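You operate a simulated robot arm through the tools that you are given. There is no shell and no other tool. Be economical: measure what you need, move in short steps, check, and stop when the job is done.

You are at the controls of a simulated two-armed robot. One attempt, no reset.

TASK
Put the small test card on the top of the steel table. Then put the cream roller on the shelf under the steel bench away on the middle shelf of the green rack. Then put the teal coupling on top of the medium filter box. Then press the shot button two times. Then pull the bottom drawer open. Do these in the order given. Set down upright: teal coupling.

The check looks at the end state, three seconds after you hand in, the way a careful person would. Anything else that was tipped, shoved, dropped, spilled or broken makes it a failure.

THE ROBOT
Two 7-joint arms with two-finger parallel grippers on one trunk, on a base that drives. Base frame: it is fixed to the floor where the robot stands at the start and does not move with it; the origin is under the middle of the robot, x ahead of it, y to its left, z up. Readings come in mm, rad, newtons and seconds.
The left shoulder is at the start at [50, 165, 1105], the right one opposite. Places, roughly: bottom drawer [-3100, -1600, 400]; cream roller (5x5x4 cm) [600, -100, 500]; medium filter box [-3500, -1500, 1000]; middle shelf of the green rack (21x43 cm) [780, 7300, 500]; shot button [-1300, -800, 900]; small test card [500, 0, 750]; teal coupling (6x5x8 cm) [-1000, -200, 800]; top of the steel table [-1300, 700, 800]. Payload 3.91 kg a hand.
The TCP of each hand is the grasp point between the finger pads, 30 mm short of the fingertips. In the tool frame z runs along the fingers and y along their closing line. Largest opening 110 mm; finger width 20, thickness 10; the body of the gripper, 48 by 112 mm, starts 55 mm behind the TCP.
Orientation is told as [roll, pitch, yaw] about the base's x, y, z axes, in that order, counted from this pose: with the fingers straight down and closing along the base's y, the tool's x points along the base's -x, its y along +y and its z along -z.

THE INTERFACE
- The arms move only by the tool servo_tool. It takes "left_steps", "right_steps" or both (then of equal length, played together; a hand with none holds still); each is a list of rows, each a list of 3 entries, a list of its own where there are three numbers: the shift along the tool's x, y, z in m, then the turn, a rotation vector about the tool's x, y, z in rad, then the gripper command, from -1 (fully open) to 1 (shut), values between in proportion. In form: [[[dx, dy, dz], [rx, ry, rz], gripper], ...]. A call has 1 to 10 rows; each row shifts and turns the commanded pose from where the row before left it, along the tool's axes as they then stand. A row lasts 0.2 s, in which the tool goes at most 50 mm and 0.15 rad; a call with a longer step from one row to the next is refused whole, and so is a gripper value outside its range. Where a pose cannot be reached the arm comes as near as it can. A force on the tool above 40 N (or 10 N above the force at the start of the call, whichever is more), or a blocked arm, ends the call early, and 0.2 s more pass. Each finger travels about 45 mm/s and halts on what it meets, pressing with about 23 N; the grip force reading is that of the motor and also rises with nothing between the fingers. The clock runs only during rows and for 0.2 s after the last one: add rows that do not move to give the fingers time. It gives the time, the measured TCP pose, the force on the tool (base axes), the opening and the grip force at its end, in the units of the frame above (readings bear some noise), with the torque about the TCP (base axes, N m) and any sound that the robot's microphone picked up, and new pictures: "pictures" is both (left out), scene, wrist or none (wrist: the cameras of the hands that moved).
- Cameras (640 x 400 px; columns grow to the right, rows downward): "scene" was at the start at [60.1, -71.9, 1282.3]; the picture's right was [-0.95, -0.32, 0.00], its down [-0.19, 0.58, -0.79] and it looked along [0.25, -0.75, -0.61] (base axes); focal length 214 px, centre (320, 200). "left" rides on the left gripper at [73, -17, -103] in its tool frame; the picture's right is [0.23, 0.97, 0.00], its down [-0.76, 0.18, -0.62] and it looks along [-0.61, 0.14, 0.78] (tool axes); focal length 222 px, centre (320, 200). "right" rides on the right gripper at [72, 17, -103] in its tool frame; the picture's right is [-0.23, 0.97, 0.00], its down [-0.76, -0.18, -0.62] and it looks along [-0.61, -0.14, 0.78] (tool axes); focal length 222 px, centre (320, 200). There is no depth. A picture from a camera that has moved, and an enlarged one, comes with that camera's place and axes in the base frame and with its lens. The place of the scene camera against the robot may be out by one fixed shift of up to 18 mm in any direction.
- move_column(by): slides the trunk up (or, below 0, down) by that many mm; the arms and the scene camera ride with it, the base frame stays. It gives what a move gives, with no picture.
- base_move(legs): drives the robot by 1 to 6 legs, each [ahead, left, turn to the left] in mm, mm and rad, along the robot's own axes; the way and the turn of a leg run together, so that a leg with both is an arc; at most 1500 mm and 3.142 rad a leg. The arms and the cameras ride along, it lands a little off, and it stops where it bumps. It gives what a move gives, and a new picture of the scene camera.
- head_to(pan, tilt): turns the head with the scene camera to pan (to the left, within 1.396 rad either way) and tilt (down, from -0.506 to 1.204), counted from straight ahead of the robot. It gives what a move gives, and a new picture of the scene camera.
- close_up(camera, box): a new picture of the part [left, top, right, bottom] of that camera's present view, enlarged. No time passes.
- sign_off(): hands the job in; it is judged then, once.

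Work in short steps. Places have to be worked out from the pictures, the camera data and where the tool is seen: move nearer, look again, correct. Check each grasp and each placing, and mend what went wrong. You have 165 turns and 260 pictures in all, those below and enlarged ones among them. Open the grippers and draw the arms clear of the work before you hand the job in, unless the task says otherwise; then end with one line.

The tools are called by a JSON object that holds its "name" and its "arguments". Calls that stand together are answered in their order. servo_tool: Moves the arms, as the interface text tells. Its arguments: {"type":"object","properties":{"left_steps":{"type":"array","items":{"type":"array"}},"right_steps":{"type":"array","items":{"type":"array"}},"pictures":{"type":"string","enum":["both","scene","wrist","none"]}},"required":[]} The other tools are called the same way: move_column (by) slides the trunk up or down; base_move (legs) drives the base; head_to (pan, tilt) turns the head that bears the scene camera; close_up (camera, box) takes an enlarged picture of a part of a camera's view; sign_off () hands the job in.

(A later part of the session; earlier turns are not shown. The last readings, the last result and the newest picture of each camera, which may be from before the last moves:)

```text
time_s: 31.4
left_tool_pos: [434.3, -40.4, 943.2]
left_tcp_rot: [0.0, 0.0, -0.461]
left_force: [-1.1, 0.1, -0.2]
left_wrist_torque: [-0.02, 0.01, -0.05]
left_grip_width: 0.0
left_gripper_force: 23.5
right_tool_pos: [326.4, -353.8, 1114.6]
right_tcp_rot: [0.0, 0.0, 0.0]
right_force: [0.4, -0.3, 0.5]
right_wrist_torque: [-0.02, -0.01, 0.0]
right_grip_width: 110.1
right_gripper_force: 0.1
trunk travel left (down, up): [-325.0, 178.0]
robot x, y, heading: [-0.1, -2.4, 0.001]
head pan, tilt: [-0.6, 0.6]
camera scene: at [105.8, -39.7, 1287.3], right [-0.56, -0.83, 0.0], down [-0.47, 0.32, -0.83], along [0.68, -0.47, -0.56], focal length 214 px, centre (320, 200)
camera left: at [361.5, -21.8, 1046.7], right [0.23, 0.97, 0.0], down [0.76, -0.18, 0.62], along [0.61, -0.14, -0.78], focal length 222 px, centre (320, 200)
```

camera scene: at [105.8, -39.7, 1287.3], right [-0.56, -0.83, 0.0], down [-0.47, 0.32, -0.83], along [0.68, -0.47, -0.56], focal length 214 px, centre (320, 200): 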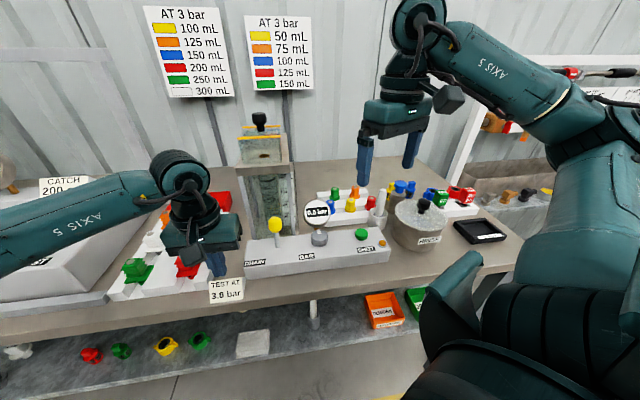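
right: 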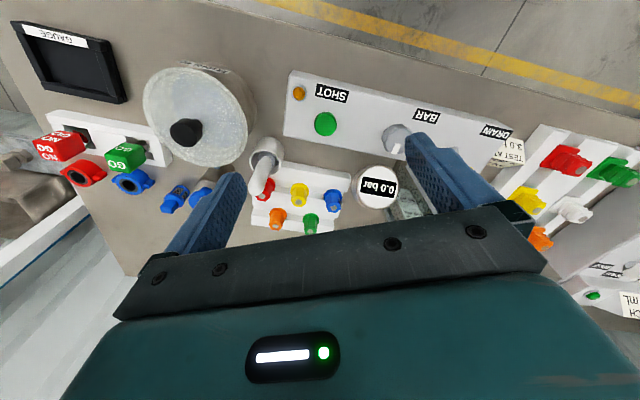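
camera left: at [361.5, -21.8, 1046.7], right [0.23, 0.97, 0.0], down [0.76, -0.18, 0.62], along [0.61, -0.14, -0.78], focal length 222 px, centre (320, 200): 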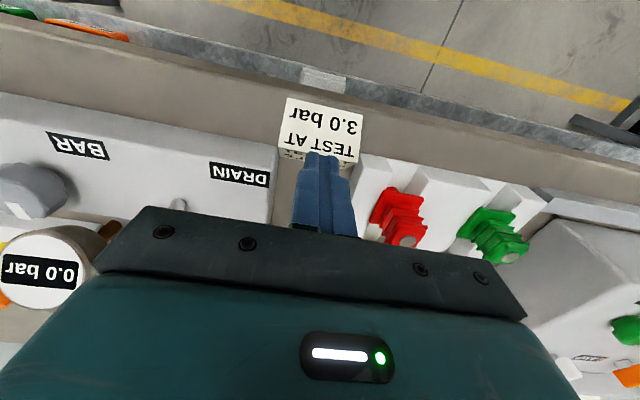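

The fingers closed on nothing or slipped off; the card seems not to have moved. I look closely at what shape it really has.

{"name": "close_up", "arguments": {"camera": "left", "box": [250, 80, 410, 180]}}

{"name": "close_up", "arguments": {"camera": "scene", "box": [190, 260, 270, 310]}}

{"name": "close_up", "arguments": {"camera": "right", "box": [440, 100, 600, 200]}}

```text
4.00 times, centred on (330, 130) of left
camera zoom: at [361.5, -21.8, 1046.7], right [0.23, 0.97, 0.0], down [0.76, -0.18, 0.62], along [0.61, -0.14, -0.78], focal length 888 px, centre (280, 480)
```

zoom: 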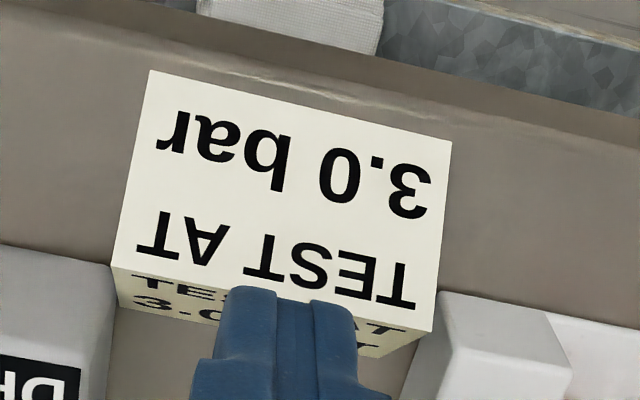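

```text
8.00 times, centred on (230, 285) of scene
camera zoom: at [105.8, -39.7, 1287.3], right [-0.56, -0.83, 0.0], down [-0.47, 0.32, -0.83], along [0.68, -0.47, -0.56], focal length 1716 px, centre (1040, -480)
```

zoom: 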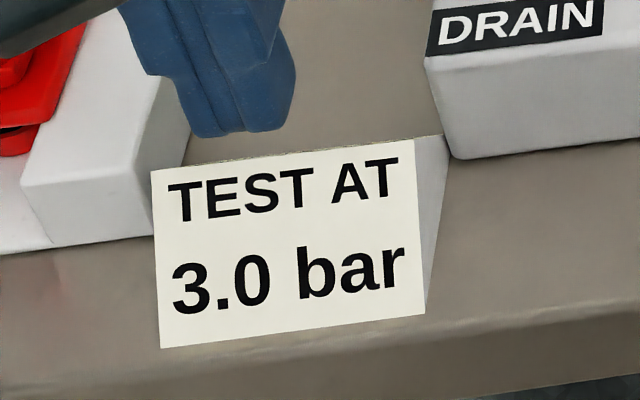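

```text
4.00 times, centred on (520, 150) of right
camera zoom: at [254.3, -336.1, 1220.6], right [0.23, 0.97, 0.0], down [0.76, -0.18, 0.62], along [0.61, -0.14, -0.78], focal length 888 px, centre (-480, 400)
```

zoom: 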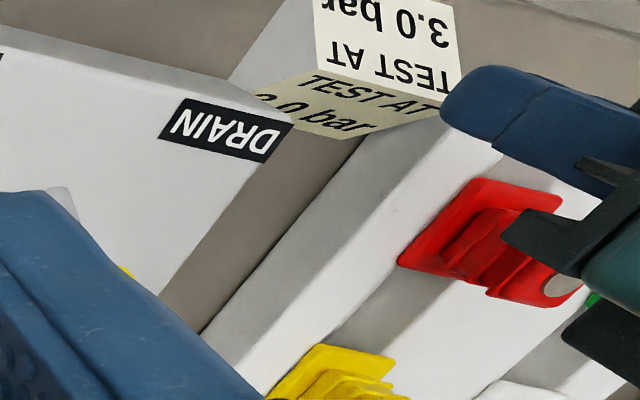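

The card is a tent (58 deep, 36 high), centre about (442,-42). I go back down, a little nearer its ridge, and close without lifting to see what width I get.

{"name": "servo_tool", "arguments": {"left_steps": [[[0, 0, 0], [0, 0, 0], -0.62], [[0, 0, 0], [0, 0, 0], -0.62], [[0, 0, 0], [0, 0, 0], -0.62], [[0, 0, 0], [0, 0, 0], -0.62], [[-0.004, 0, 0.02], [0, 0, 0], -0.62], [[0, 0, 0.02], [0, 0, 0], -0.62], [[0, 0, 0.021], [0, 0, 0], -0.62], [[0, 0, 0], [0, 0, 0], 0.2], [[0, 0, 0], [0, 0, 0], 0.2]]}}

{"name": "close_up", "arguments": {"camera": "scene", "box": [180, 230, 280, 310]}}

```text
time_s: 32.9
left_tool_pos: [437.7, -43.1, 909.1]
left_tcp_rot: [0.002, -0.008, -0.46]
left_force: [-12.3, 4.2, 18.1]
left_wrist_torque: [0.91, 0.0, 0.65]
left_grip_width: 88.3
left_gripper_force: 0.3
right_tool_pos: [325.7, -352.8, 1115.8]
right_tcp_rot: [0.001, -0.003, 0.001]
right_force: [0.1, 0.7, -1.1]
right_wrist_torque: [-0.03, 0.0, 0.02]
right_grip_width: 110.3
right_gripper_force: 0.1
trunk travel left (down, up): [-325.0, 178.0]
robot x, y, heading: [3.2, 1.4, -0.003]
head pan, tilt: [-0.6, 0.6]
stopped in row 7 (left hand): the force on the tool passed its limit (the readings are from after the stop); the commanded pose is now the measured one
camera scene: at [104.4, -39.2, 1287.6], right [-0.56, -0.83, 0.0], down [-0.47, 0.32, -0.83], along [0.68, -0.47, -0.56], focal length 214 px, centre (320, 200)
camera left: at [363.8, -24.5, 1012.1], right [0.23, 0.97, 0.0], down [0.76, -0.18, 0.63], along [0.61, -0.15, -0.78], focal length 222 px, centre (320, 200)
```

scene: 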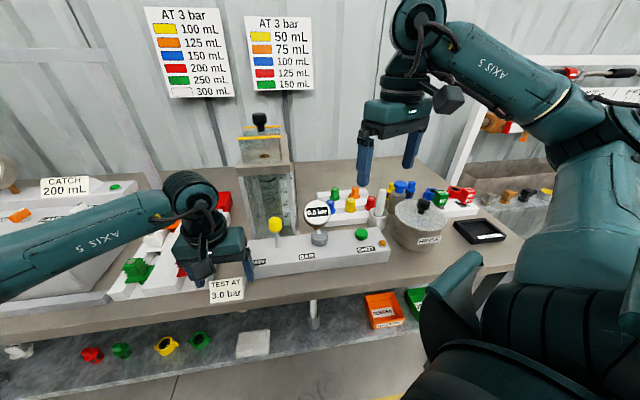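
left: 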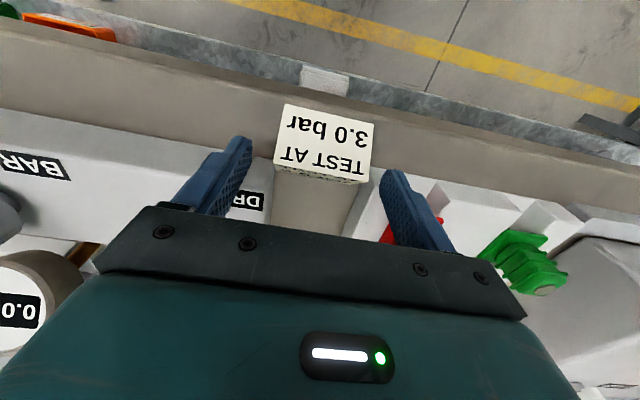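

```text
5.00 times, centred on (230, 270) of scene
camera zoom: at [104.4, -39.2, 1287.6], right [-0.56, -0.83, 0.0], down [-0.47, 0.32, -0.83], along [0.68, -0.47, -0.56], focal length 1072 px, centre (770, -150)
```

zoom: 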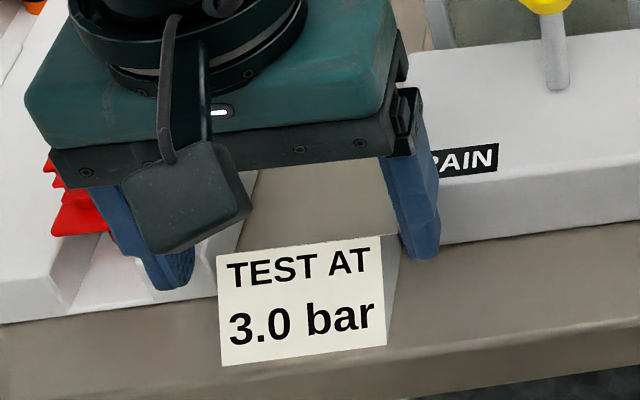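

The left finger caught the rack's front edge (top ≈879). I raise, shift 6 mm toward the robot and go down again, then close.

{"name": "servo_tool", "arguments": {"left_steps": [[[0, 0, -0.006], [0, 0, 0], -0.62], [[0.007, 0, 0], [0, 0, 0], -0.62], [[0, 0, 0.015], [0, 0, 0], -0.62], [[0, 0, 0.018], [0, 0, 0], -0.62], [[0, 0, 0], [0, 0, 0], 0.2], [[0, 0, 0], [0, 0, 0], 0.2], [[0, 0, 0], [0, 0, 0], 0.2], [[0, 0, 0], [0, 0, 0], 0.2]], "pictures": "wrist"}}

{"name": "close_up", "arguments": {"camera": "scene", "box": [180, 230, 280, 310]}}

```text
time_s: 34.7
left_tool_pos: [433.4, -40.4, 880.6]
left_tcp_rot: [-0.001, -0.01, -0.462]
left_force: [-0.2, -1.5, 4.7]
left_wrist_torque: [-0.24, 0.08, 0.02]
left_grip_width: 65.8
left_gripper_force: 23.3
right_tool_pos: [325.4, -353.3, 1116.9]
right_tcp_rot: [0.0, 0.0, 0.0]
right_force: [-0.3, -0.2, 0.6]
right_wrist_torque: [0.02, -0.03, -0.01]
right_grip_width: 110.1
right_gripper_force: 0.0
trunk travel left (down, up): [-325.0, 178.0]
robot x, y, heading: [0.3, 2.3, 0.004]
head pan, tilt: [-0.6, 0.6]
camera left: at [359.5, -20.9, 982.2], right [0.23, 0.97, 0.0], down [0.76, -0.18, 0.63], along [0.61, -0.15, -0.78], focal length 222 px, centre (320, 200)
```

left: 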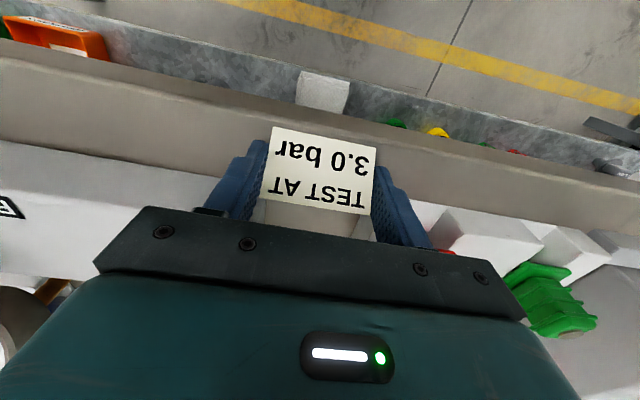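

```text
5.00 times, centred on (230, 270) of scene
camera zoom: at [105.5, -39.7, 1287.3], right [-0.56, -0.83, 0.0], down [-0.47, 0.32, -0.83], along [0.68, -0.47, -0.56], focal length 1072 px, centre (770, -150)
```

zoom: 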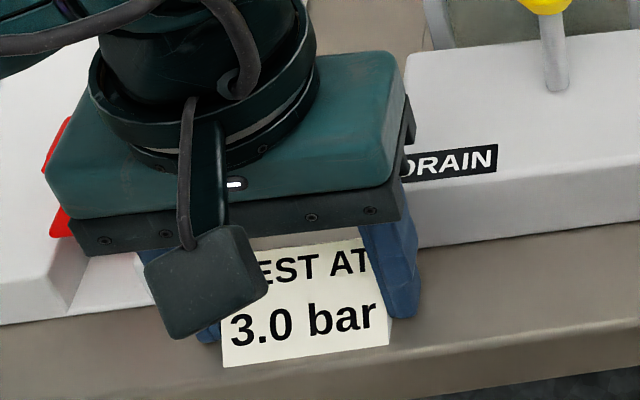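

Gripped at 65.8 mm. I lift slowly and check that it holds.

{"name": "servo_tool", "arguments": {"left_steps": [[[0, 0, 0], [0, 0, 0], 0.5], [[0, 0, -0.003], [0, 0, 0], 0.5], [[0, 0, -0.003], [0, 0, 0], 0.5], [[0, 0, -0.003], [0, 0, 0], 0.5], [[0, 0, 0], [0, 0, 0], 0.5]], "pictures": "wrist"}}

{"name": "close_up", "arguments": {"camera": "scene", "box": [180, 230, 280, 310]}}

```text
time_s: 35.9
left_tool_pos: [433.1, -38.8, 888.8]
left_tcp_rot: [0.001, -0.009, -0.46]
left_force: [0.7, 2.0, -2.2]
left_wrist_torque: [0.06, 0.04, 0.0]
left_grip_width: 65.6
left_gripper_force: 22.6
right_tool_pos: [327.1, -352.7, 1115.2]
right_tcp_rot: [0.001, -0.001, -0.001]
right_force: [-0.4, -0.5, 0.3]
right_wrist_torque: [-0.02, -0.01, 0.0]
right_grip_width: 109.9
right_gripper_force: 0.1
trunk travel left (down, up): [-325.0, 178.0]
robot x, y, heading: [-2.5, -1.7, 0.0]
head pan, tilt: [-0.6, 0.6]
camera left: at [359.5, -21.1, 991.1], right [0.23, 0.97, 0.0], down [0.76, -0.18, 0.63], along [0.61, -0.14, -0.78], focal length 222 px, centre (320, 200)
```

left: 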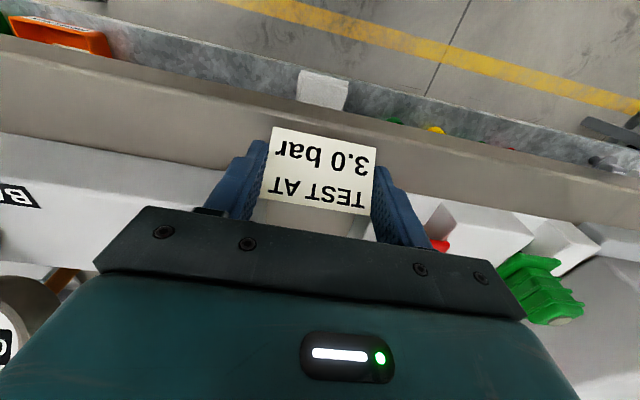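

```text
5.00 times, centred on (230, 270) of scene
camera zoom: at [106.0, -39.5, 1287.3], right [-0.56, -0.83, 0.0], down [-0.47, 0.32, -0.83], along [0.68, -0.47, -0.56], focal length 1072 px, centre (770, -150)
```

zoom: 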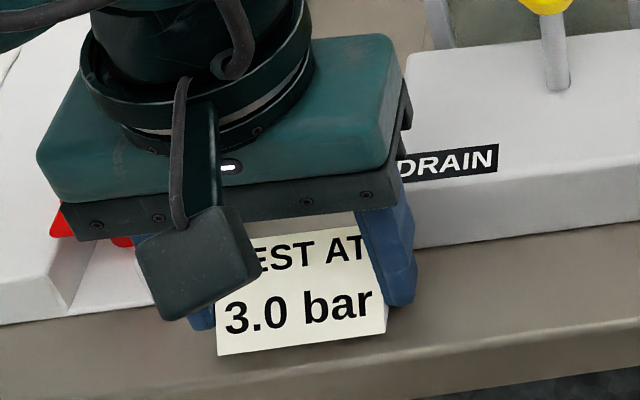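

It holds. I lift it to about 1090 and look.

{"name": "servo_tool", "arguments": {"left_steps": [[[0, 0, -0.01], [0, 0, 0], 0.5], [[0, 0, -0.02], [0, 0, 0], 0.5], [[0, 0, -0.03], [0, 0, 0], 0.5], [[0, 0, -0.03], [0, 0, 0], 0.5], [[0, 0, -0.03], [0, 0, 0], 0.5], [[0.01, 0, -0.03], [0, 0, 0], 0.5], [[0.02, 0, -0.03], [0, 0, 0], 0.5], [[0.02, 0, -0.02], [0, 0, 0], 0.5], [[0, 0, 0], [0, 0, 0], 0.5]]}}

```text
time_s: 37.9
left_tool_pos: [387.5, -18.4, 1088.6]
left_tcp_rot: [0.003, -0.008, -0.461]
left_force: [0.5, 0.0, -1.4]
left_wrist_torque: [0.02, 0.0, 0.0]
left_grip_width: 65.9
left_gripper_force: 22.8
right_tool_pos: [327.7, -352.8, 1116.5]
right_tcp_rot: [-0.001, -0.001, 0.0]
right_force: [0.5, -0.3, -1.0]
right_wrist_torque: [-0.03, 0.03, 0.02]
right_grip_width: 109.9
right_gripper_force: 0.1
trunk travel left (down, up): [-325.0, 178.0]
robot x, y, heading: [-1.4, 0.1, 0.003]
head pan, tilt: [-0.6, 0.6]
camera scene: at [105.9, -39.7, 1287.3], right [-0.56, -0.83, 0.0], down [-0.47, 0.32, -0.82], along [0.68, -0.47, -0.57], focal length 214 px, centre (320, 200)
camera left: at [314.1, 0.8, 1190.0], right [0.23, 0.97, 0.0], down [0.76, -0.18, 0.63], along [0.61, -0.15, -0.78], focal length 222 px, centre (320, 200)
```

scene: 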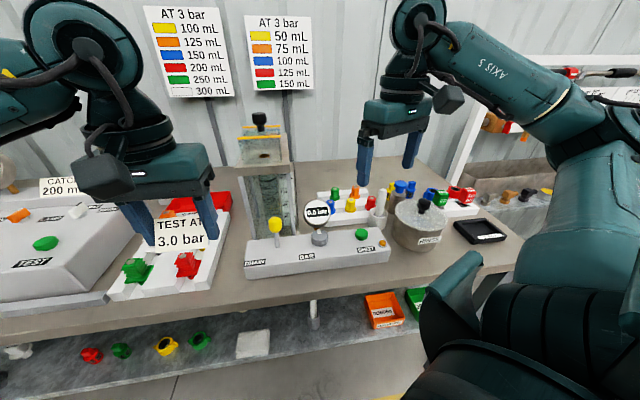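
left: 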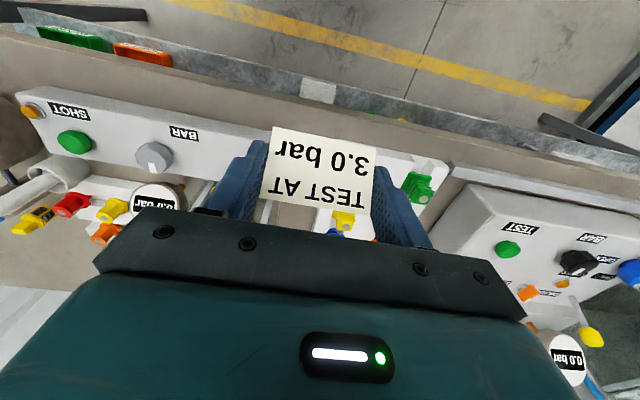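

Card held firmly. I back off from the bench, then turn left to look at what lies behind.

{"name": "base_move", "arguments": {"legs": [[-300, 0, 0], [0, 0, 1.2]]}}

{"name": "head_to", "arguments": {"pan": 1.2, "tilt": 0.35}}

{"name": "head_to", "arguments": {"pan": 0.2, "tilt": 0.35}}

```text
time_s: 43.0
left_tool_pos: [-146.9, 358.1, 1088.1]
left_tcp_rot: [0.003, -0.01, 0.754]
left_force: [-0.4, -0.2, -1.1]
left_wrist_torque: [-0.01, 0.01, -0.03]
left_grip_width: 65.6
left_gripper_force: 22.8
right_tool_pos: [146.2, 183.4, 1115.0]
right_tcp_rot: [-0.001, 0.002, 1.213]
right_force: [0.6, 0.4, -0.1]
right_wrist_torque: [-0.03, -0.02, -0.01]
right_grip_width: 110.1
right_gripper_force: 0.1
trunk travel left (down, up): [-325.0, 178.0]
robot x, y, heading: [-300.3, 1.5, 1.215]
head pan, tilt: [-0.6, 0.6]
camera scene: at [-213.0, 89.1, 1287.3], right [0.57, -0.82, 0.0], down [-0.46, -0.32, -0.83], along [0.68, 0.47, -0.56], focal length 214 px, centre (320, 200)
```

scene: 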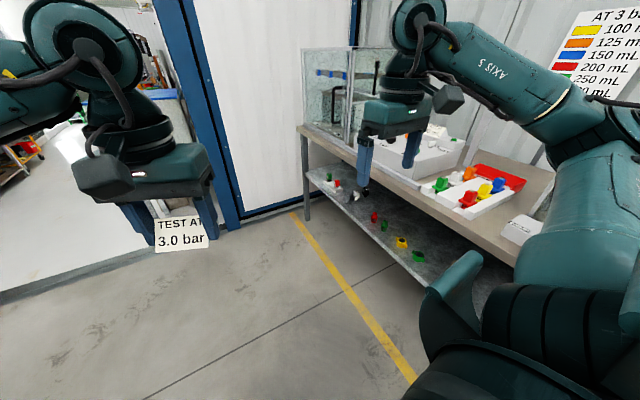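

```text
time_s: 44.8
left_tool_pos: [-145.6, 357.0, 1088.4]
left_tcp_rot: [0.002, -0.011, 0.752]
left_force: [0.2, -0.3, -0.8]
left_wrist_torque: [0.0, 0.02, -0.02]
left_grip_width: 65.6
left_gripper_force: 23.4
right_tool_pos: [145.2, 181.8, 1117.0]
right_tcp_rot: [0.0, -0.001, 1.213]
right_force: [0.5, -0.8, 0.3]
right_wrist_torque: [0.0, 0.01, 0.0]
right_grip_width: 110.2
right_gripper_force: 0.1
trunk travel left (down, up): [-325.0, 178.0]
robot x, y, heading: [-300.7, -0.4, 1.214]
head pan, tilt: [1.201, 0.351]
camera scene: at [-354.7, 100.2, 1310.0], right [0.67, 0.75, 0.0], down [0.26, -0.23, -0.94], along [-0.7, 0.63, -0.34], focal length 214 px, centre (320, 200)
```

scene: 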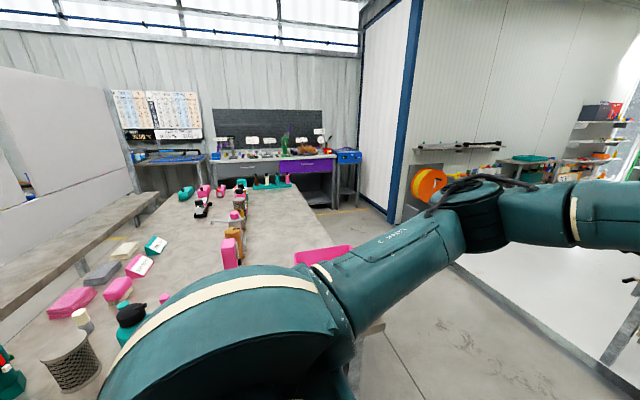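

```text
time_s: 46.0
left_tool_pos: [-147.1, 357.1, 1087.6]
left_tcp_rot: [0.001, -0.008, 0.752]
left_force: [0.4, 0.1, -0.8]
left_wrist_torque: [-0.01, 0.0, -0.03]
left_grip_width: 65.7
left_gripper_force: 23.0
right_tool_pos: [146.3, 183.2, 1117.3]
right_tcp_rot: [-0.002, 0.0, 1.213]
right_force: [0.3, -0.4, 0.6]
right_wrist_torque: [0.01, -0.01, 0.0]
right_grip_width: 109.7
right_gripper_force: 0.1
trunk travel left (down, up): [-325.0, 178.0]
robot x, y, heading: [-298.3, 1.7, 1.216]
head pan, tilt: [0.201, 0.351]
camera scene: at [-270.7, 130.2, 1310.0], right [0.99, -0.16, 0.0], down [-0.05, -0.34, -0.94], along [0.15, 0.93, -0.34], focal length 214 px, centre (320, 200)
```

scene: 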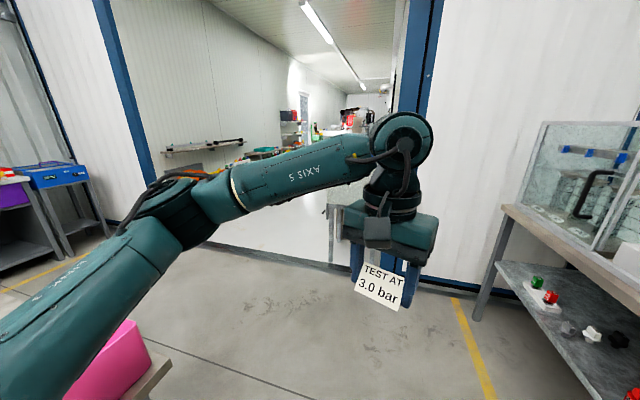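

A large table with pink and teal items lies right behind. I shift 80 mm away from it and turn further left to face it.

{"name": "base_move", "arguments": {"legs": [[0, -80, 0], [0, 0, 1.0]]}}

{"name": "head_to", "arguments": {"pan": 0.9, "tilt": 0.45}}

{"name": "head_to", "arguments": {"pan": 0.2, "tilt": 0.5}}

```text
time_s: 49.6
left_tool_pos: [-437.6, 296.6, 1087.5]
left_tcp_rot: [0.001, -0.011, 1.736]
left_force: [0.3, -0.2, -1.3]
left_wrist_torque: [0.0, -0.03, 0.01]
left_grip_width: 65.4
left_gripper_force: 22.8
right_tool_pos: [-130.2, 442.4, 1116.3]
right_tcp_rot: [0.0, 0.001, 2.197]
right_force: [0.3, 0.1, 0.9]
right_wrist_torque: [-0.02, 0.01, 0.03]
right_grip_width: 110.1
right_gripper_force: 0.0
trunk travel left (down, up): [-325.0, 178.0]
robot x, y, heading: [-226.6, -22.9, 2.201]
head pan, tilt: [0.201, 0.351]
camera scene: at [-306.6, 69.7, 1310.0], right [0.68, 0.74, 0.0], down [0.25, -0.23, -0.94], along [-0.69, 0.64, -0.34], focal length 214 px, centre (320, 200)
```

scene: 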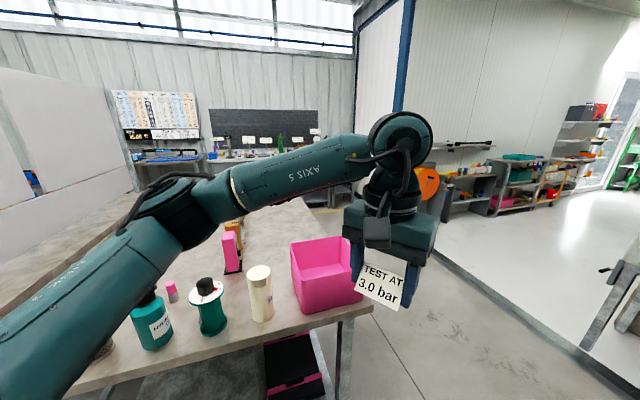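

```text
time_s: 50.7
left_tool_pos: [-436.1, 297.9, 1086.5]
left_tcp_rot: [0.002, -0.01, 1.735]
left_force: [0.7, 0.2, -1.6]
left_wrist_torque: [0.0, -0.02, 0.04]
left_grip_width: 65.7
left_gripper_force: 22.6
right_tool_pos: [-128.6, 443.5, 1115.9]
right_tcp_rot: [0.0, -0.001, 2.195]
right_force: [-0.5, -1.0, -0.4]
right_wrist_torque: [-0.03, 0.01, 0.01]
right_grip_width: 110.2
right_gripper_force: 0.0
trunk travel left (down, up): [-325.0, 178.0]
robot x, y, heading: [-224.0, -28.8, 2.197]
head pan, tilt: [0.901, 0.45]
camera scene: at [-329.9, 10.8, 1300.8], right [0.05, 1.0, 0.0], down [0.43, -0.02, -0.9], along [-0.9, 0.04, -0.44], focal length 214 px, centre (320, 200)
```

scene: 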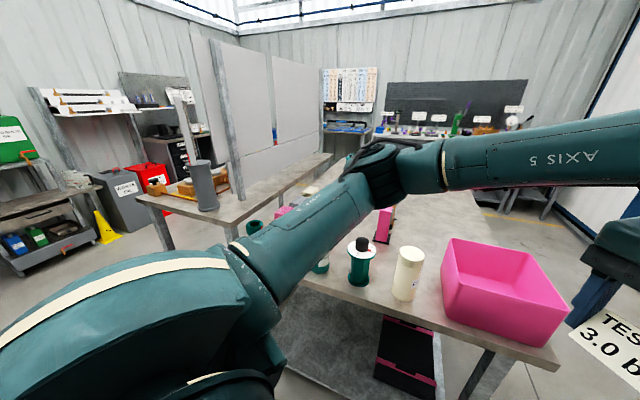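

```text
time_s: 51.8
left_tool_pos: [-437.3, 297.6, 1087.3]
left_tcp_rot: [0.003, -0.011, 1.735]
left_force: [0.1, -0.5, -1.6]
left_wrist_torque: [-0.05, -0.03, 0.01]
left_grip_width: 65.7
left_gripper_force: 23.0
right_tool_pos: [-129.6, 443.4, 1116.6]
right_tcp_rot: [0.0, 0.0, 2.195]
right_force: [0.5, -0.6, -0.5]
right_wrist_torque: [-0.02, 0.0, -0.02]
right_grip_width: 110.2
right_gripper_force: 0.1
trunk travel left (down, up): [-325.0, 178.0]
robot x, y, heading: [-223.9, -29.8, 2.191]
head pan, tilt: [0.201, 0.499]
camera scene: at [-305.0, 68.2, 1296.4], right [0.68, 0.74, 0.0], down [0.35, -0.32, -0.88], along [-0.65, 0.59, -0.48], focal length 214 px, centre (320, 200)
```

scene: 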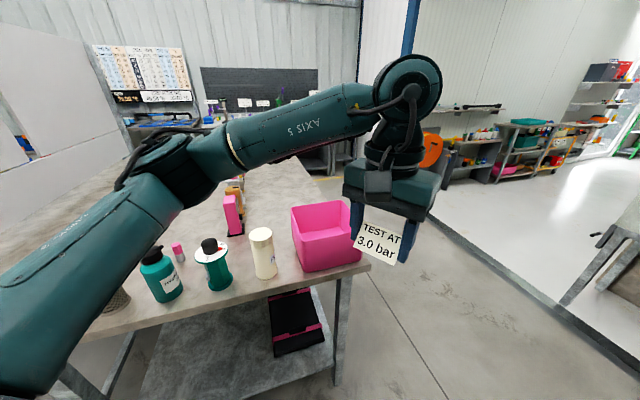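

The table with pink items (front-right corner about (-590,525), long side running away to (-1540,990)) matches the steel table. I drive round to its free long side, to stand near (-820,1050) facing it.

{"name": "base_move", "arguments": {"legs": [[654, -499, 0], [562, 357, 0], [0, 0, 1.6]]}}

{"name": "head_to", "arguments": {"pan": 0.3, "tilt": 0.6}}

```text
time_s: 63.4
left_tool_pos: [-1137.1, 842.8, 1087.3]
left_tcp_rot: [0.003, -0.011, -2.959]
left_force: [0.1, -0.8, -1.0]
left_wrist_torque: [0.0, 0.02, -0.01]
left_grip_width: 65.5
left_gripper_force: 23.0
right_tool_pos: [-1288.5, 1147.6, 1115.3]
right_tcp_rot: [0.0, 0.001, -2.5]
right_force: [-0.6, 0.8, 0.3]
right_wrist_torque: [-0.01, 0.03, 0.0]
right_grip_width: 110.1
right_gripper_force: 0.1
trunk travel left (down, up): [-325.0, 178.0]
robot x, y, heading: [-816.2, 1062.5, -2.496]
head pan, tilt: [0.201, 0.499]
camera scene: at [-897.0, 985.2, 1296.4], right [-0.75, 0.67, 0.0], down [0.32, 0.36, -0.88], along [-0.58, -0.66, -0.48], focal length 214 px, centre (320, 200)
```

scene: 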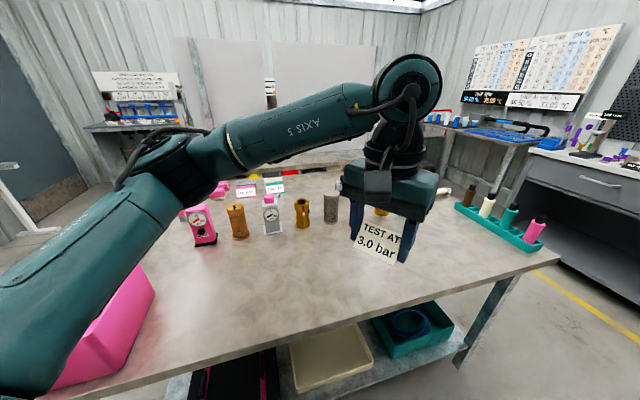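

```text
time_s: 64.0
left_tool_pos: [-1136.7, 842.8, 1086.8]
left_tcp_rot: [0.002, -0.01, -2.96]
left_force: [-0.2, -0.7, -1.0]
left_wrist_torque: [0.0, -0.04, -0.01]
left_grip_width: 65.5
left_gripper_force: 23.0
right_tool_pos: [-1289.4, 1147.6, 1116.0]
right_tcp_rot: [0.002, 0.001, -2.5]
right_force: [0.3, 0.5, 0.5]
right_wrist_torque: [-0.01, -0.02, -0.01]
right_grip_width: 109.9
right_gripper_force: 0.1
trunk travel left (down, up): [-325.0, 178.0]
robot x, y, heading: [-814.8, 1061.9, -2.496]
head pan, tilt: [0.3, 0.6]
camera scene: at [-888.5, 981.7, 1287.3], right [-0.81, 0.59, 0.0], down [0.33, 0.46, -0.83], along [-0.49, -0.67, -0.56], focal length 214 px, centre (320, 200)
```

scene: 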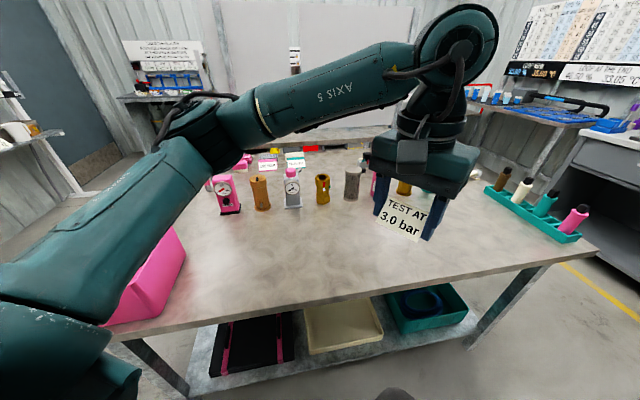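

A wide free stretch of table is right in front. I move the card over (-1035,612) and look from the wrist camera.

{"name": "servo_tool", "arguments": {"left_steps": [[[0.01, 0.041, 0], [0, 0, 0], 0.5], [[0.01, 0.041, 0], [0, 0, 0], 0.5], [[0.01, 0.041, 0], [0, 0, 0], 0.5], [[0.01, 0.041, 0.02], [0, 0, 0], 0.5], [[0.01, 0.041, 0.03], [0, 0, 0], 0.5], [[0.01, 0.041, 0.03], [0, 0, 0], 0.5], [[0, 0, 0.03], [0, 0, 0], 0.5], [[0, 0, 0], [0, 0, 0], 0.5]]}}

```text
refused: row 5 steps farther than a row can; nothing moved
```

{"name": "servo_tool", "arguments": {"left_steps": [[[0.01, 0.041, 0], [0, 0, 0], 0.5], [[0.01, 0.041, 0], [0, 0, 0], 0.5], [[0.01, 0.041, 0], [0, 0, 0], 0.5], [[0.01, 0.041, 0.02], [0, 0, 0], 0.5], [[0.01, 0.041, 0.02], [0, 0, 0], 0.5], [[0.01, 0.041, 0.02], [0, 0, 0], 0.5], [[0, 0, 0.04], [0, 0, 0], 0.5], [[0, 0, 0.02], [0, 0, 0], 0.5], [[0, 0, 0], [0, 0, 0], 0.5]]}}

```text
time_s: 66.0
left_tool_pos: [-1034.1, 610.5, 968.2]
left_tcp_rot: [0.003, -0.01, -2.959]
left_force: [0.0, 0.1, -1.5]
left_wrist_torque: [0.02, -0.01, 0.02]
left_grip_width: 65.6
left_gripper_force: 23.0
right_tool_pos: [-1288.4, 1146.6, 1115.2]
right_tcp_rot: [-0.001, 0.002, -2.499]
right_force: [0.3, -0.2, 0.1]
right_wrist_torque: [0.02, -0.01, -0.01]
right_grip_width: 110.1
right_gripper_force: 0.1
trunk travel left (down, up): [-325.0, 178.0]
robot x, y, heading: [-819.6, 1057.7, -2.498]
head pan, tilt: [0.3, 0.6]
camera scene: at [-888.4, 981.6, 1287.3], right [-0.81, 0.59, 0.0], down [0.33, 0.46, -0.83], along [-0.48, -0.67, -0.56], focal length 214 px, centre (320, 200)
camera left: at [-965.3, 641.7, 1070.5], right [0.4, -0.92, 0.0], down [-0.71, -0.31, 0.63], along [-0.58, -0.25, -0.78], focal length 222 px, centre (320, 200)
```

scene: 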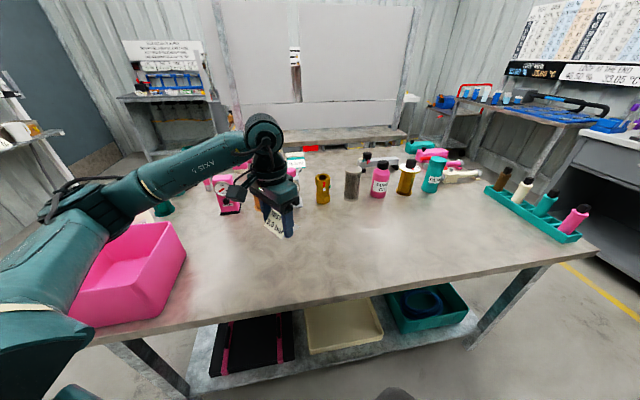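
left: 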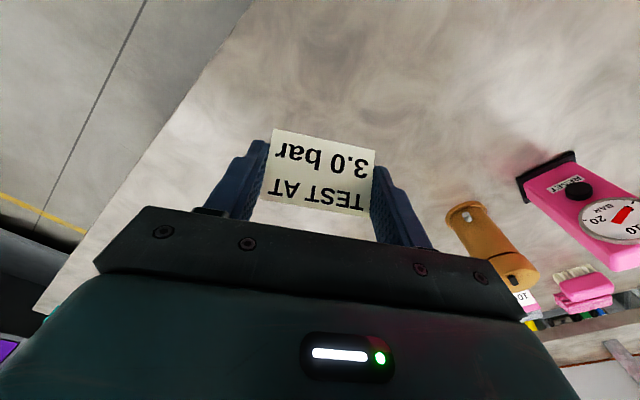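

Clear spot below. I lower in small steps until contact.

{"name": "servo_tool", "arguments": {"left_steps": [[[0, 0, 0.03], [0, 0, 0], 0.5], [[0, 0, 0.03], [0, 0, 0], 0.5], [[0, 0, 0.01], [0, 0, 0], 0.5], [[0, 0, 0], [0, 0, 0], 0.5]]}}

```text
time_s: 67.0
left_tool_pos: [-1034.6, 611.4, 896.5]
left_tcp_rot: [0.004, -0.01, -2.96]
left_force: [0.0, 0.6, -0.9]
left_wrist_torque: [0.01, 0.01, 0.0]
left_grip_width: 65.6
left_gripper_force: 23.2
right_tool_pos: [-1289.1, 1147.4, 1116.1]
right_tcp_rot: [0.002, -0.001, -2.5]
right_force: [-0.1, 0.2, 0.4]
right_wrist_torque: [-0.01, 0.04, 0.0]
right_grip_width: 110.2
right_gripper_force: 0.0
trunk travel left (down, up): [-325.0, 178.0]
robot x, y, heading: [-813.9, 1061.3, -2.5]
head pan, tilt: [0.3, 0.6]
camera scene: at [-888.4, 981.6, 1287.3], right [-0.81, 0.59, 0.0], down [0.33, 0.46, -0.83], along [-0.48, -0.67, -0.56], focal length 214 px, centre (320, 200)
camera left: at [-966.9, 642.3, 999.0], right [0.4, -0.92, 0.0], down [-0.71, -0.31, 0.63], along [-0.58, -0.25, -0.78], focal length 222 px, centre (320, 200)
```

scene: 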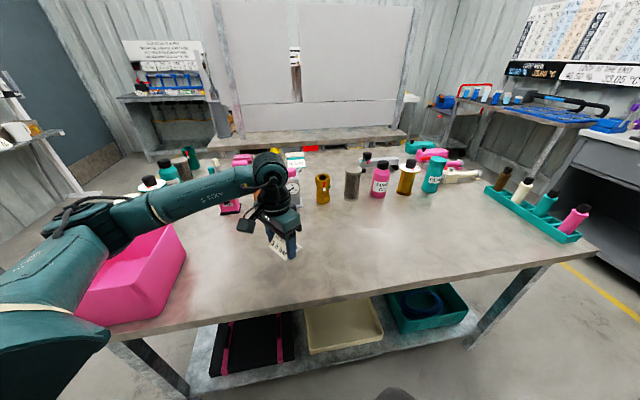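
left: 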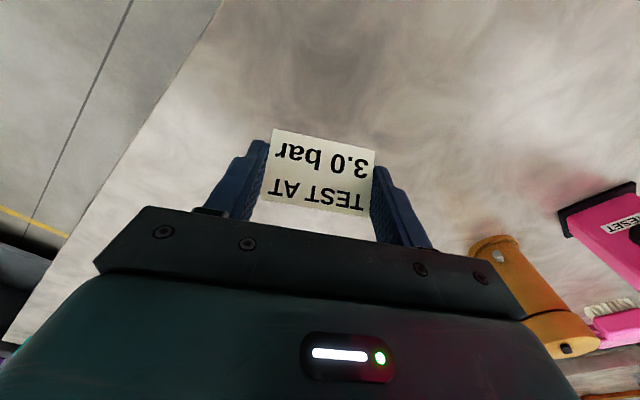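

The orange part is about 230 mm away, so no conflict. I continue down carefully.

{"name": "servo_tool", "arguments": {"left_steps": [[[0, 0, 0.01], [0, 0, 0], 0.5], [[0, 0, 0.01], [0, 0, 0], 0.5], [[0, 0, 0.0], [0, 0, 0], 0.5]], "pictures": "none"}}

```text
time_s: 67.8
left_tool_pos: [-1035.9, 611.3, 876.9]
left_tcp_rot: [0.002, -0.009, -2.96]
left_force: [-0.5, -0.1, -1.2]
left_wrist_torque: [0.02, -0.02, 0.0]
left_grip_width: 65.8
left_gripper_force: 23.3
right_tool_pos: [-1289.3, 1147.3, 1115.7]
right_tcp_rot: [-0.001, 0.001, -2.5]
right_force: [0.2, 0.8, 0.0]
right_wrist_torque: [-0.01, 0.01, -0.01]
right_grip_width: 109.9
right_gripper_force: 0.1
trunk travel left (down, up): [-325.0, 178.0]
robot x, y, heading: [-815.7, 1059.0, -2.498]
head pan, tilt: [0.3, 0.6]
```

{"name": "servo_tool", "arguments": {"left_steps": [[[0, 0, 0.006], [0, 0, 0], 0.5], [[0, 0, 0.006], [0, 0, 0], 0.5], [[0, 0, 0.0], [0, 0, 0], 0.5]], "pictures": "wrist"}}

```text
time_s: 68.7
left_tool_pos: [-1036.6, 609.6, 864.3]
left_tcp_rot: [0.002, -0.01, -2.96]
left_force: [-0.4, -0.5, -0.4]
left_wrist_torque: [-0.01, -0.03, -0.01]
left_grip_width: 65.9
left_gripper_force: 22.9
right_tool_pos: [-1288.6, 1146.7, 1116.7]
right_tcp_rot: [0.001, -0.001, -2.5]
right_force: [0.2, 0.1, -0.5]
right_wrist_torque: [0.01, -0.02, 0.0]
right_grip_width: 109.9
right_gripper_force: 0.0
trunk travel left (down, up): [-325.0, 178.0]
robot x, y, heading: [-816.5, 1063.7, -2.503]
head pan, tilt: [0.3, 0.6]
camera left: at [-968.0, 641.2, 967.1], right [0.4, -0.92, 0.0], down [-0.71, -0.31, 0.63], along [-0.58, -0.25, -0.78], focal length 222 px, centre (320, 200)
```

left: 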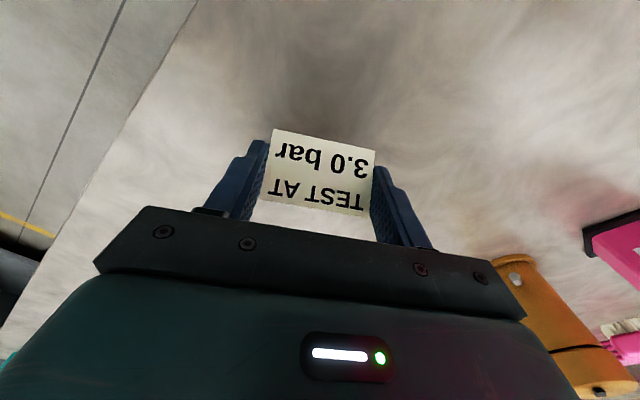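

Parallax on the orange part puts the tabletop near z≈810, so contact is due at TCP ≈ 840. I go down to about 847, then a little more.

{"name": "servo_tool", "arguments": {"left_steps": [[[0, 0, 0.008], [0, 0, 0], 0.5], [[0, 0, 0.008], [0, 0, 0], 0.5], [[0, 0, 0.004], [0, 0, 0], 0.5], [[0, 0, 0.0], [0, 0, 0], 0.5]], "pictures": "none"}}

```text
time_s: 69.7
left_tool_pos: [-1036.4, 610.4, 844.6]
left_tcp_rot: [0.001, -0.011, -2.96]
left_force: [0.6, -0.8, -1.3]
left_wrist_torque: [0.02, 0.02, 0.05]
left_grip_width: 65.8
left_gripper_force: 23.0
right_tool_pos: [-1290.3, 1147.1, 1115.2]
right_tcp_rot: [0.0, 0.001, -2.498]
right_force: [0.3, 0.7, -0.5]
right_wrist_torque: [0.0, 0.0, -0.04]
right_grip_width: 109.8
right_gripper_force: 0.1
trunk travel left (down, up): [-325.0, 178.0]
robot x, y, heading: [-815.1, 1060.2, -2.5]
head pan, tilt: [0.3, 0.6]
```

{"name": "servo_tool", "arguments": {"left_steps": [[[0, 0, 0.003], [0, 0, 0], 0.5], [[0, 0, 0.003], [0, 0, 0], 0.5], [[0, 0, 0.003], [0, 0, 0], 0.5], [[0, 0, 0.0], [0, 0, 0], 0.5]], "pictures": "none"}}

```text
time_s: 70.7
left_tool_pos: [-1035.2, 610.2, 835.5]
left_tcp_rot: [0.002, -0.01, -2.959]
left_force: [-0.2, 0.1, -1.3]
left_wrist_torque: [0.01, -0.02, -0.01]
left_grip_width: 65.8
left_gripper_force: 23.3
right_tool_pos: [-1288.9, 1146.3, 1116.7]
right_tcp_rot: [0.002, -0.001, -2.498]
right_force: [0.0, 0.4, -0.6]
right_wrist_torque: [0.0, 0.01, 0.01]
right_grip_width: 110.1
right_gripper_force: 0.1
trunk travel left (down, up): [-325.0, 178.0]
robot x, y, heading: [-821.5, 1059.4, -2.497]
head pan, tilt: [0.3, 0.6]
```

No contact yet; another 9 mm in small steps with a look.

{"name": "servo_tool", "arguments": {"left_steps": [[[0, 0, 0.003], [0, 0, 0], 0.5], [[0, 0, 0.003], [0, 0, 0], 0.5], [[0, 0, 0.003], [0, 0, 0], 0.5], [[0, 0, 0.0], [0, 0, 0], 0.5]], "pictures": "none"}}

{"name": "close_up", "arguments": {"camera": "scene", "box": [220, 180, 340, 280]}}

```text
time_s: 71.7
left_tool_pos: [-1036.7, 610.5, 829.7]
left_tcp_rot: [0.005, -0.014, -2.96]
left_force: [4.1, -1.5, 17.0]
left_wrist_torque: [0.6, -0.23, -0.25]
left_grip_width: 65.6
left_gripper_force: 22.5
right_tool_pos: [-1287.8, 1148.3, 1115.7]
right_tcp_rot: [0.0, -0.002, -2.498]
right_force: [-0.2, -0.5, 0.1]
right_wrist_torque: [-0.02, 0.03, -0.03]
right_grip_width: 109.7
right_gripper_force: 0.1
trunk travel left (down, up): [-325.0, 178.0]
robot x, y, heading: [-818.3, 1064.9, -2.498]
head pan, tilt: [0.3, 0.6]
```

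```text
4.00 times, centred on (280, 230) of scene
camera zoom: at [-887.4, 982.6, 1287.7], right [-0.81, 0.59, 0.0], down [0.33, 0.46, -0.83], along [-0.49, -0.67, -0.56], focal length 858 px, centre (480, 80)
```

zoom: 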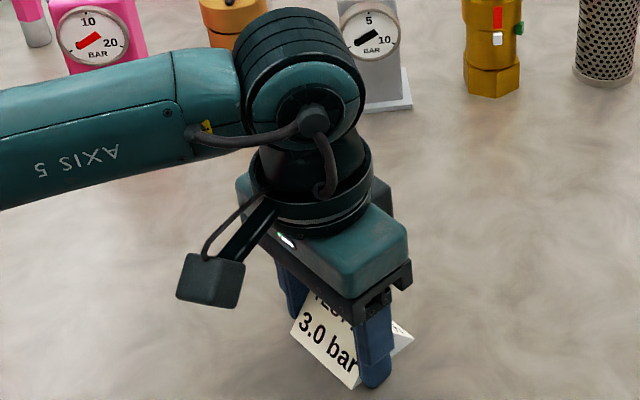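

Contact (table at z≈800). I ease up 4 mm, open the fingers, and lift clear.

{"name": "servo_tool", "arguments": {"left_steps": [[[0, 0, -0.004], [0, 0, 0], 0.5], [[0, 0, 0], [0, 0, 0], -0.3], [[0, 0, 0], [0, 0, 0], -0.6], [[0, 0, 0], [0, 0, 0], -0.6], [[0, 0, -0.01], [0, 0, 0], -0.6], [[0, 0, -0.03], [0, 0, 0], -0.6], [[0, 0, -0.04], [0, 0, 0], -0.6], [[0, 0, -0.04], [0, 0, 0], -1], [[0, 0, -0.04], [0, 0, 0], -1], [[0, 0, -0.04], [0, 0, 0], -1]]}}

```text
time_s: 73.8
left_tool_pos: [-1035.6, 610.4, 1030.0]
left_tcp_rot: [0.001, -0.008, -2.961]
left_force: [-0.3, -0.1, 0.5]
left_wrist_torque: [-0.04, 0.01, 0.0]
left_grip_width: 109.9
left_gripper_force: 0.0
right_tool_pos: [-1289.8, 1147.1, 1115.0]
right_tcp_rot: [0.001, 0.0, -2.5]
right_force: [-0.3, 0.0, -0.9]
right_wrist_torque: [0.0, 0.0, 0.0]
right_grip_width: 109.9
right_gripper_force: 0.1
trunk travel left (down, up): [-325.0, 178.0]
robot x, y, heading: [-814.4, 1061.3, -2.498]
head pan, tilt: [0.3, 0.6]
camera scene: at [-888.4, 982.0, 1287.3], right [-0.81, 0.59, 0.0], down [0.33, 0.46, -0.83], along [-0.48, -0.67, -0.56], focal length 214 px, centre (320, 200)
camera left: at [-966.6, 642.3, 1132.5], right [0.4, -0.92, 0.0], down [-0.71, -0.31, 0.63], along [-0.58, -0.25, -0.78], focal length 222 px, centre (320, 200)
```

scene: 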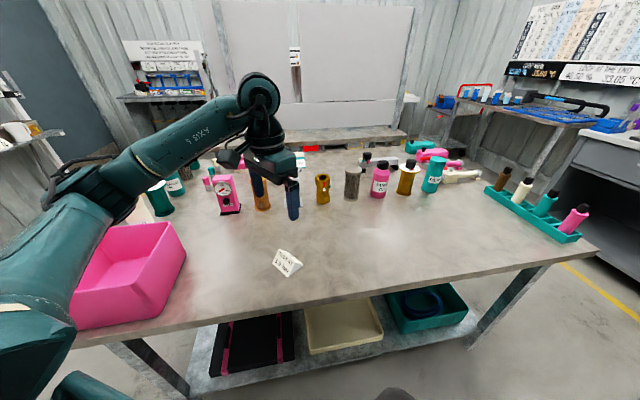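
left: 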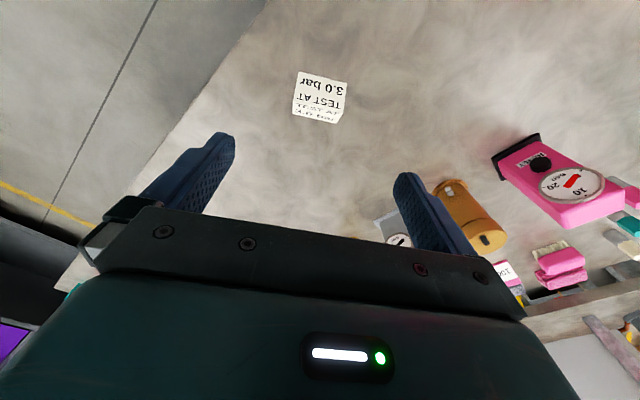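

The card stands upright on the steel table. I retract the left arm and meanwhile survey the table for the coupling.

{"name": "servo_tool", "arguments": {"left_steps": [[[0, -0.01, -0.04], [0, 0, 0], -1], [[0, -0.03, -0.03], [0, 0, 0], -1], [[0, -0.045, -0.01], [0, 0, 0], -1], [[0, -0.045, 0], [0, 0, 0], -1], [[0, -0.045, 0], [0, 0, 0], -1], [[0, -0.045, 0], [0, 0, 0], -1]], "pictures": "none"}}

{"name": "head_to", "arguments": {"pan": 0.7, "tilt": 0.5}}

{"name": "close_up", "arguments": {"camera": "scene", "box": [160, 100, 480, 300]}}

```text
time_s: 75.2
left_tool_pos: [-1073.6, 829.3, 1110.4]
left_tcp_rot: [0.002, -0.01, -2.961]
left_force: [-0.3, 0.5, -0.6]
left_wrist_torque: [0.01, -0.04, 0.03]
left_grip_width: 110.3
left_gripper_force: 0.0
right_tool_pos: [-1288.3, 1148.1, 1115.0]
right_tcp_rot: [0.0, 0.0, -2.499]
right_force: [-0.8, 0.2, -0.9]
right_wrist_torque: [-0.02, -0.01, 0.0]
right_grip_width: 109.9
right_gripper_force: 0.0
trunk travel left (down, up): [-325.0, 178.0]
robot x, y, heading: [-815.0, 1061.3, -2.501]
head pan, tilt: [0.3, 0.6]
```

```text
time_s: 76.1
left_tool_pos: [-1073.0, 827.7, 1109.4]
left_tcp_rot: [0.002, -0.011, -2.961]
left_force: [0.0, -0.1, -0.1]
left_wrist_torque: [0.0, -0.02, 0.01]
left_grip_width: 110.0
left_gripper_force: 0.1
right_tool_pos: [-1287.7, 1147.6, 1115.3]
right_tcp_rot: [0.001, 0.0, -2.498]
right_force: [-0.5, 0.7, 0.2]
right_wrist_torque: [0.01, 0.02, -0.01]
right_grip_width: 109.7
right_gripper_force: 0.0
trunk travel left (down, up): [-325.0, 178.0]
robot x, y, heading: [-816.3, 1060.0, -2.499]
head pan, tilt: [0.7, 0.499]
camera scene: at [-857.1, 964.6, 1296.3], right [-0.97, 0.23, 0.0], down [0.11, 0.47, -0.88], along [-0.2, -0.85, -0.48], focal length 214 px, centre (320, 200)
```

scene: 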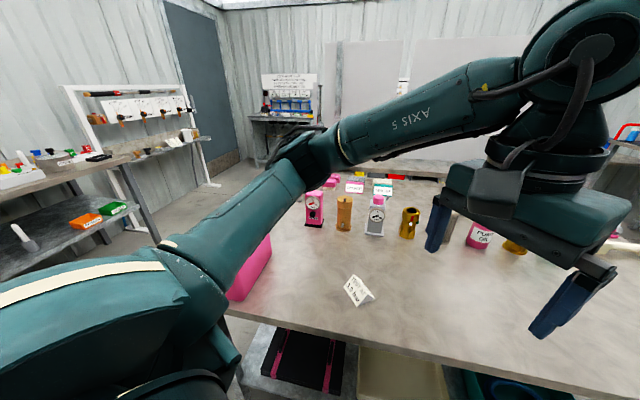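

```text
2.00 times, centred on (320, 200) of scene
camera zoom: at [-857.1, 964.6, 1296.3], right [-0.97, 0.23, 0.0], down [0.11, 0.47, -0.88], along [-0.2, -0.85, -0.48], focal length 429 px, centre (320, 200)
```

zoom: 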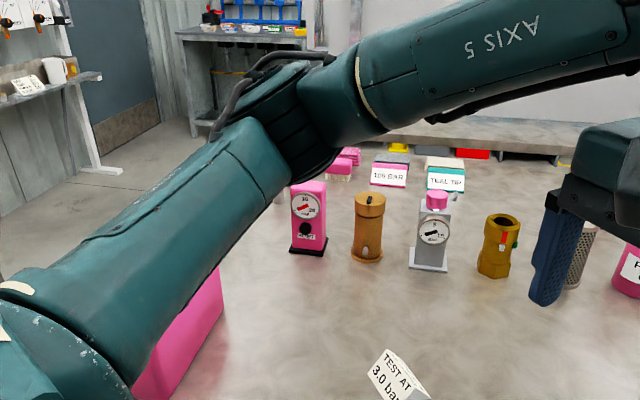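

Now back to the first bench: I drive to about (-110,230) facing it squarely, to inspect the shelf for the cream roller.

{"name": "base_move", "arguments": {"legs": [[-336, 577, 0], [0, 0, 2.11], [300, -495, 0]]}}

{"name": "head_to", "arguments": {"pan": 0.0, "tilt": 0.75}}

```text
time_s: 87.7
left_tool_pos: [211.0, 127.4, 1111.0]
left_tcp_rot: [0.001, -0.008, -0.852]
left_force: [-0.2, -0.1, -0.1]
left_wrist_torque: [0.03, -0.02, 0.01]
left_grip_width: 110.0
left_gripper_force: 0.0
right_tool_pos: [47.2, -222.1, 1116.3]
right_tcp_rot: [0.0, -0.002, -0.391]
right_force: [-1.2, 0.5, 0.1]
right_wrist_torque: [-0.01, -0.04, -0.01]
right_grip_width: 110.0
right_gripper_force: 0.1
trunk travel left (down, up): [-325.0, 178.0]
robot x, y, heading: [-122.3, 230.1, -0.387]
head pan, tilt: [0.7, 0.499]
camera scene: at [-3.1, 255.9, 1296.4], right [0.31, -0.95, 0.0], down [-0.46, -0.15, -0.88], along [0.84, 0.27, -0.48], focal length 214 px, centre (320, 200)
```

scene: 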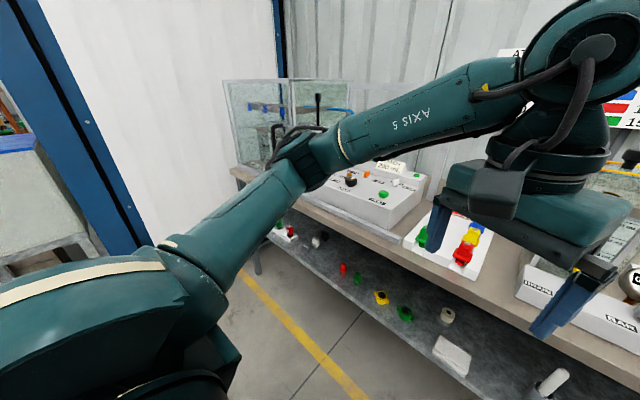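

```text
time_s: 88.8
left_tool_pos: [210.4, 128.6, 1109.5]
left_tcp_rot: [0.002, -0.011, -0.851]
left_force: [-0.2, 0.0, -0.2]
left_wrist_torque: [-0.01, 0.02, 0.02]
left_grip_width: 110.3
left_gripper_force: 0.0
right_tool_pos: [48.1, -221.0, 1115.4]
right_tcp_rot: [0.0, -0.001, -0.39]
right_force: [0.5, -0.4, 0.1]
right_wrist_torque: [0.01, -0.01, 0.01]
right_grip_width: 110.3
right_gripper_force: 0.0
trunk travel left (down, up): [-325.0, 178.0]
robot x, y, heading: [-119.3, 227.4, -0.393]
head pan, tilt: [0.0, 0.75]
camera scene: at [-13.1, 197.0, 1274.4], right [-0.38, -0.93, 0.0], down [-0.63, 0.26, -0.73], along [0.68, -0.28, -0.68], focal length 214 px, centre (320, 200)
```

scene: 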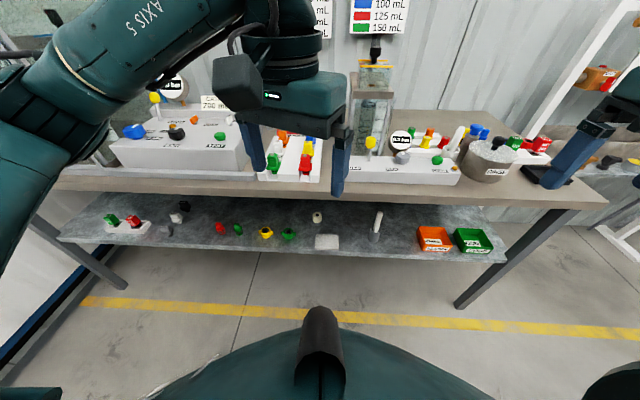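

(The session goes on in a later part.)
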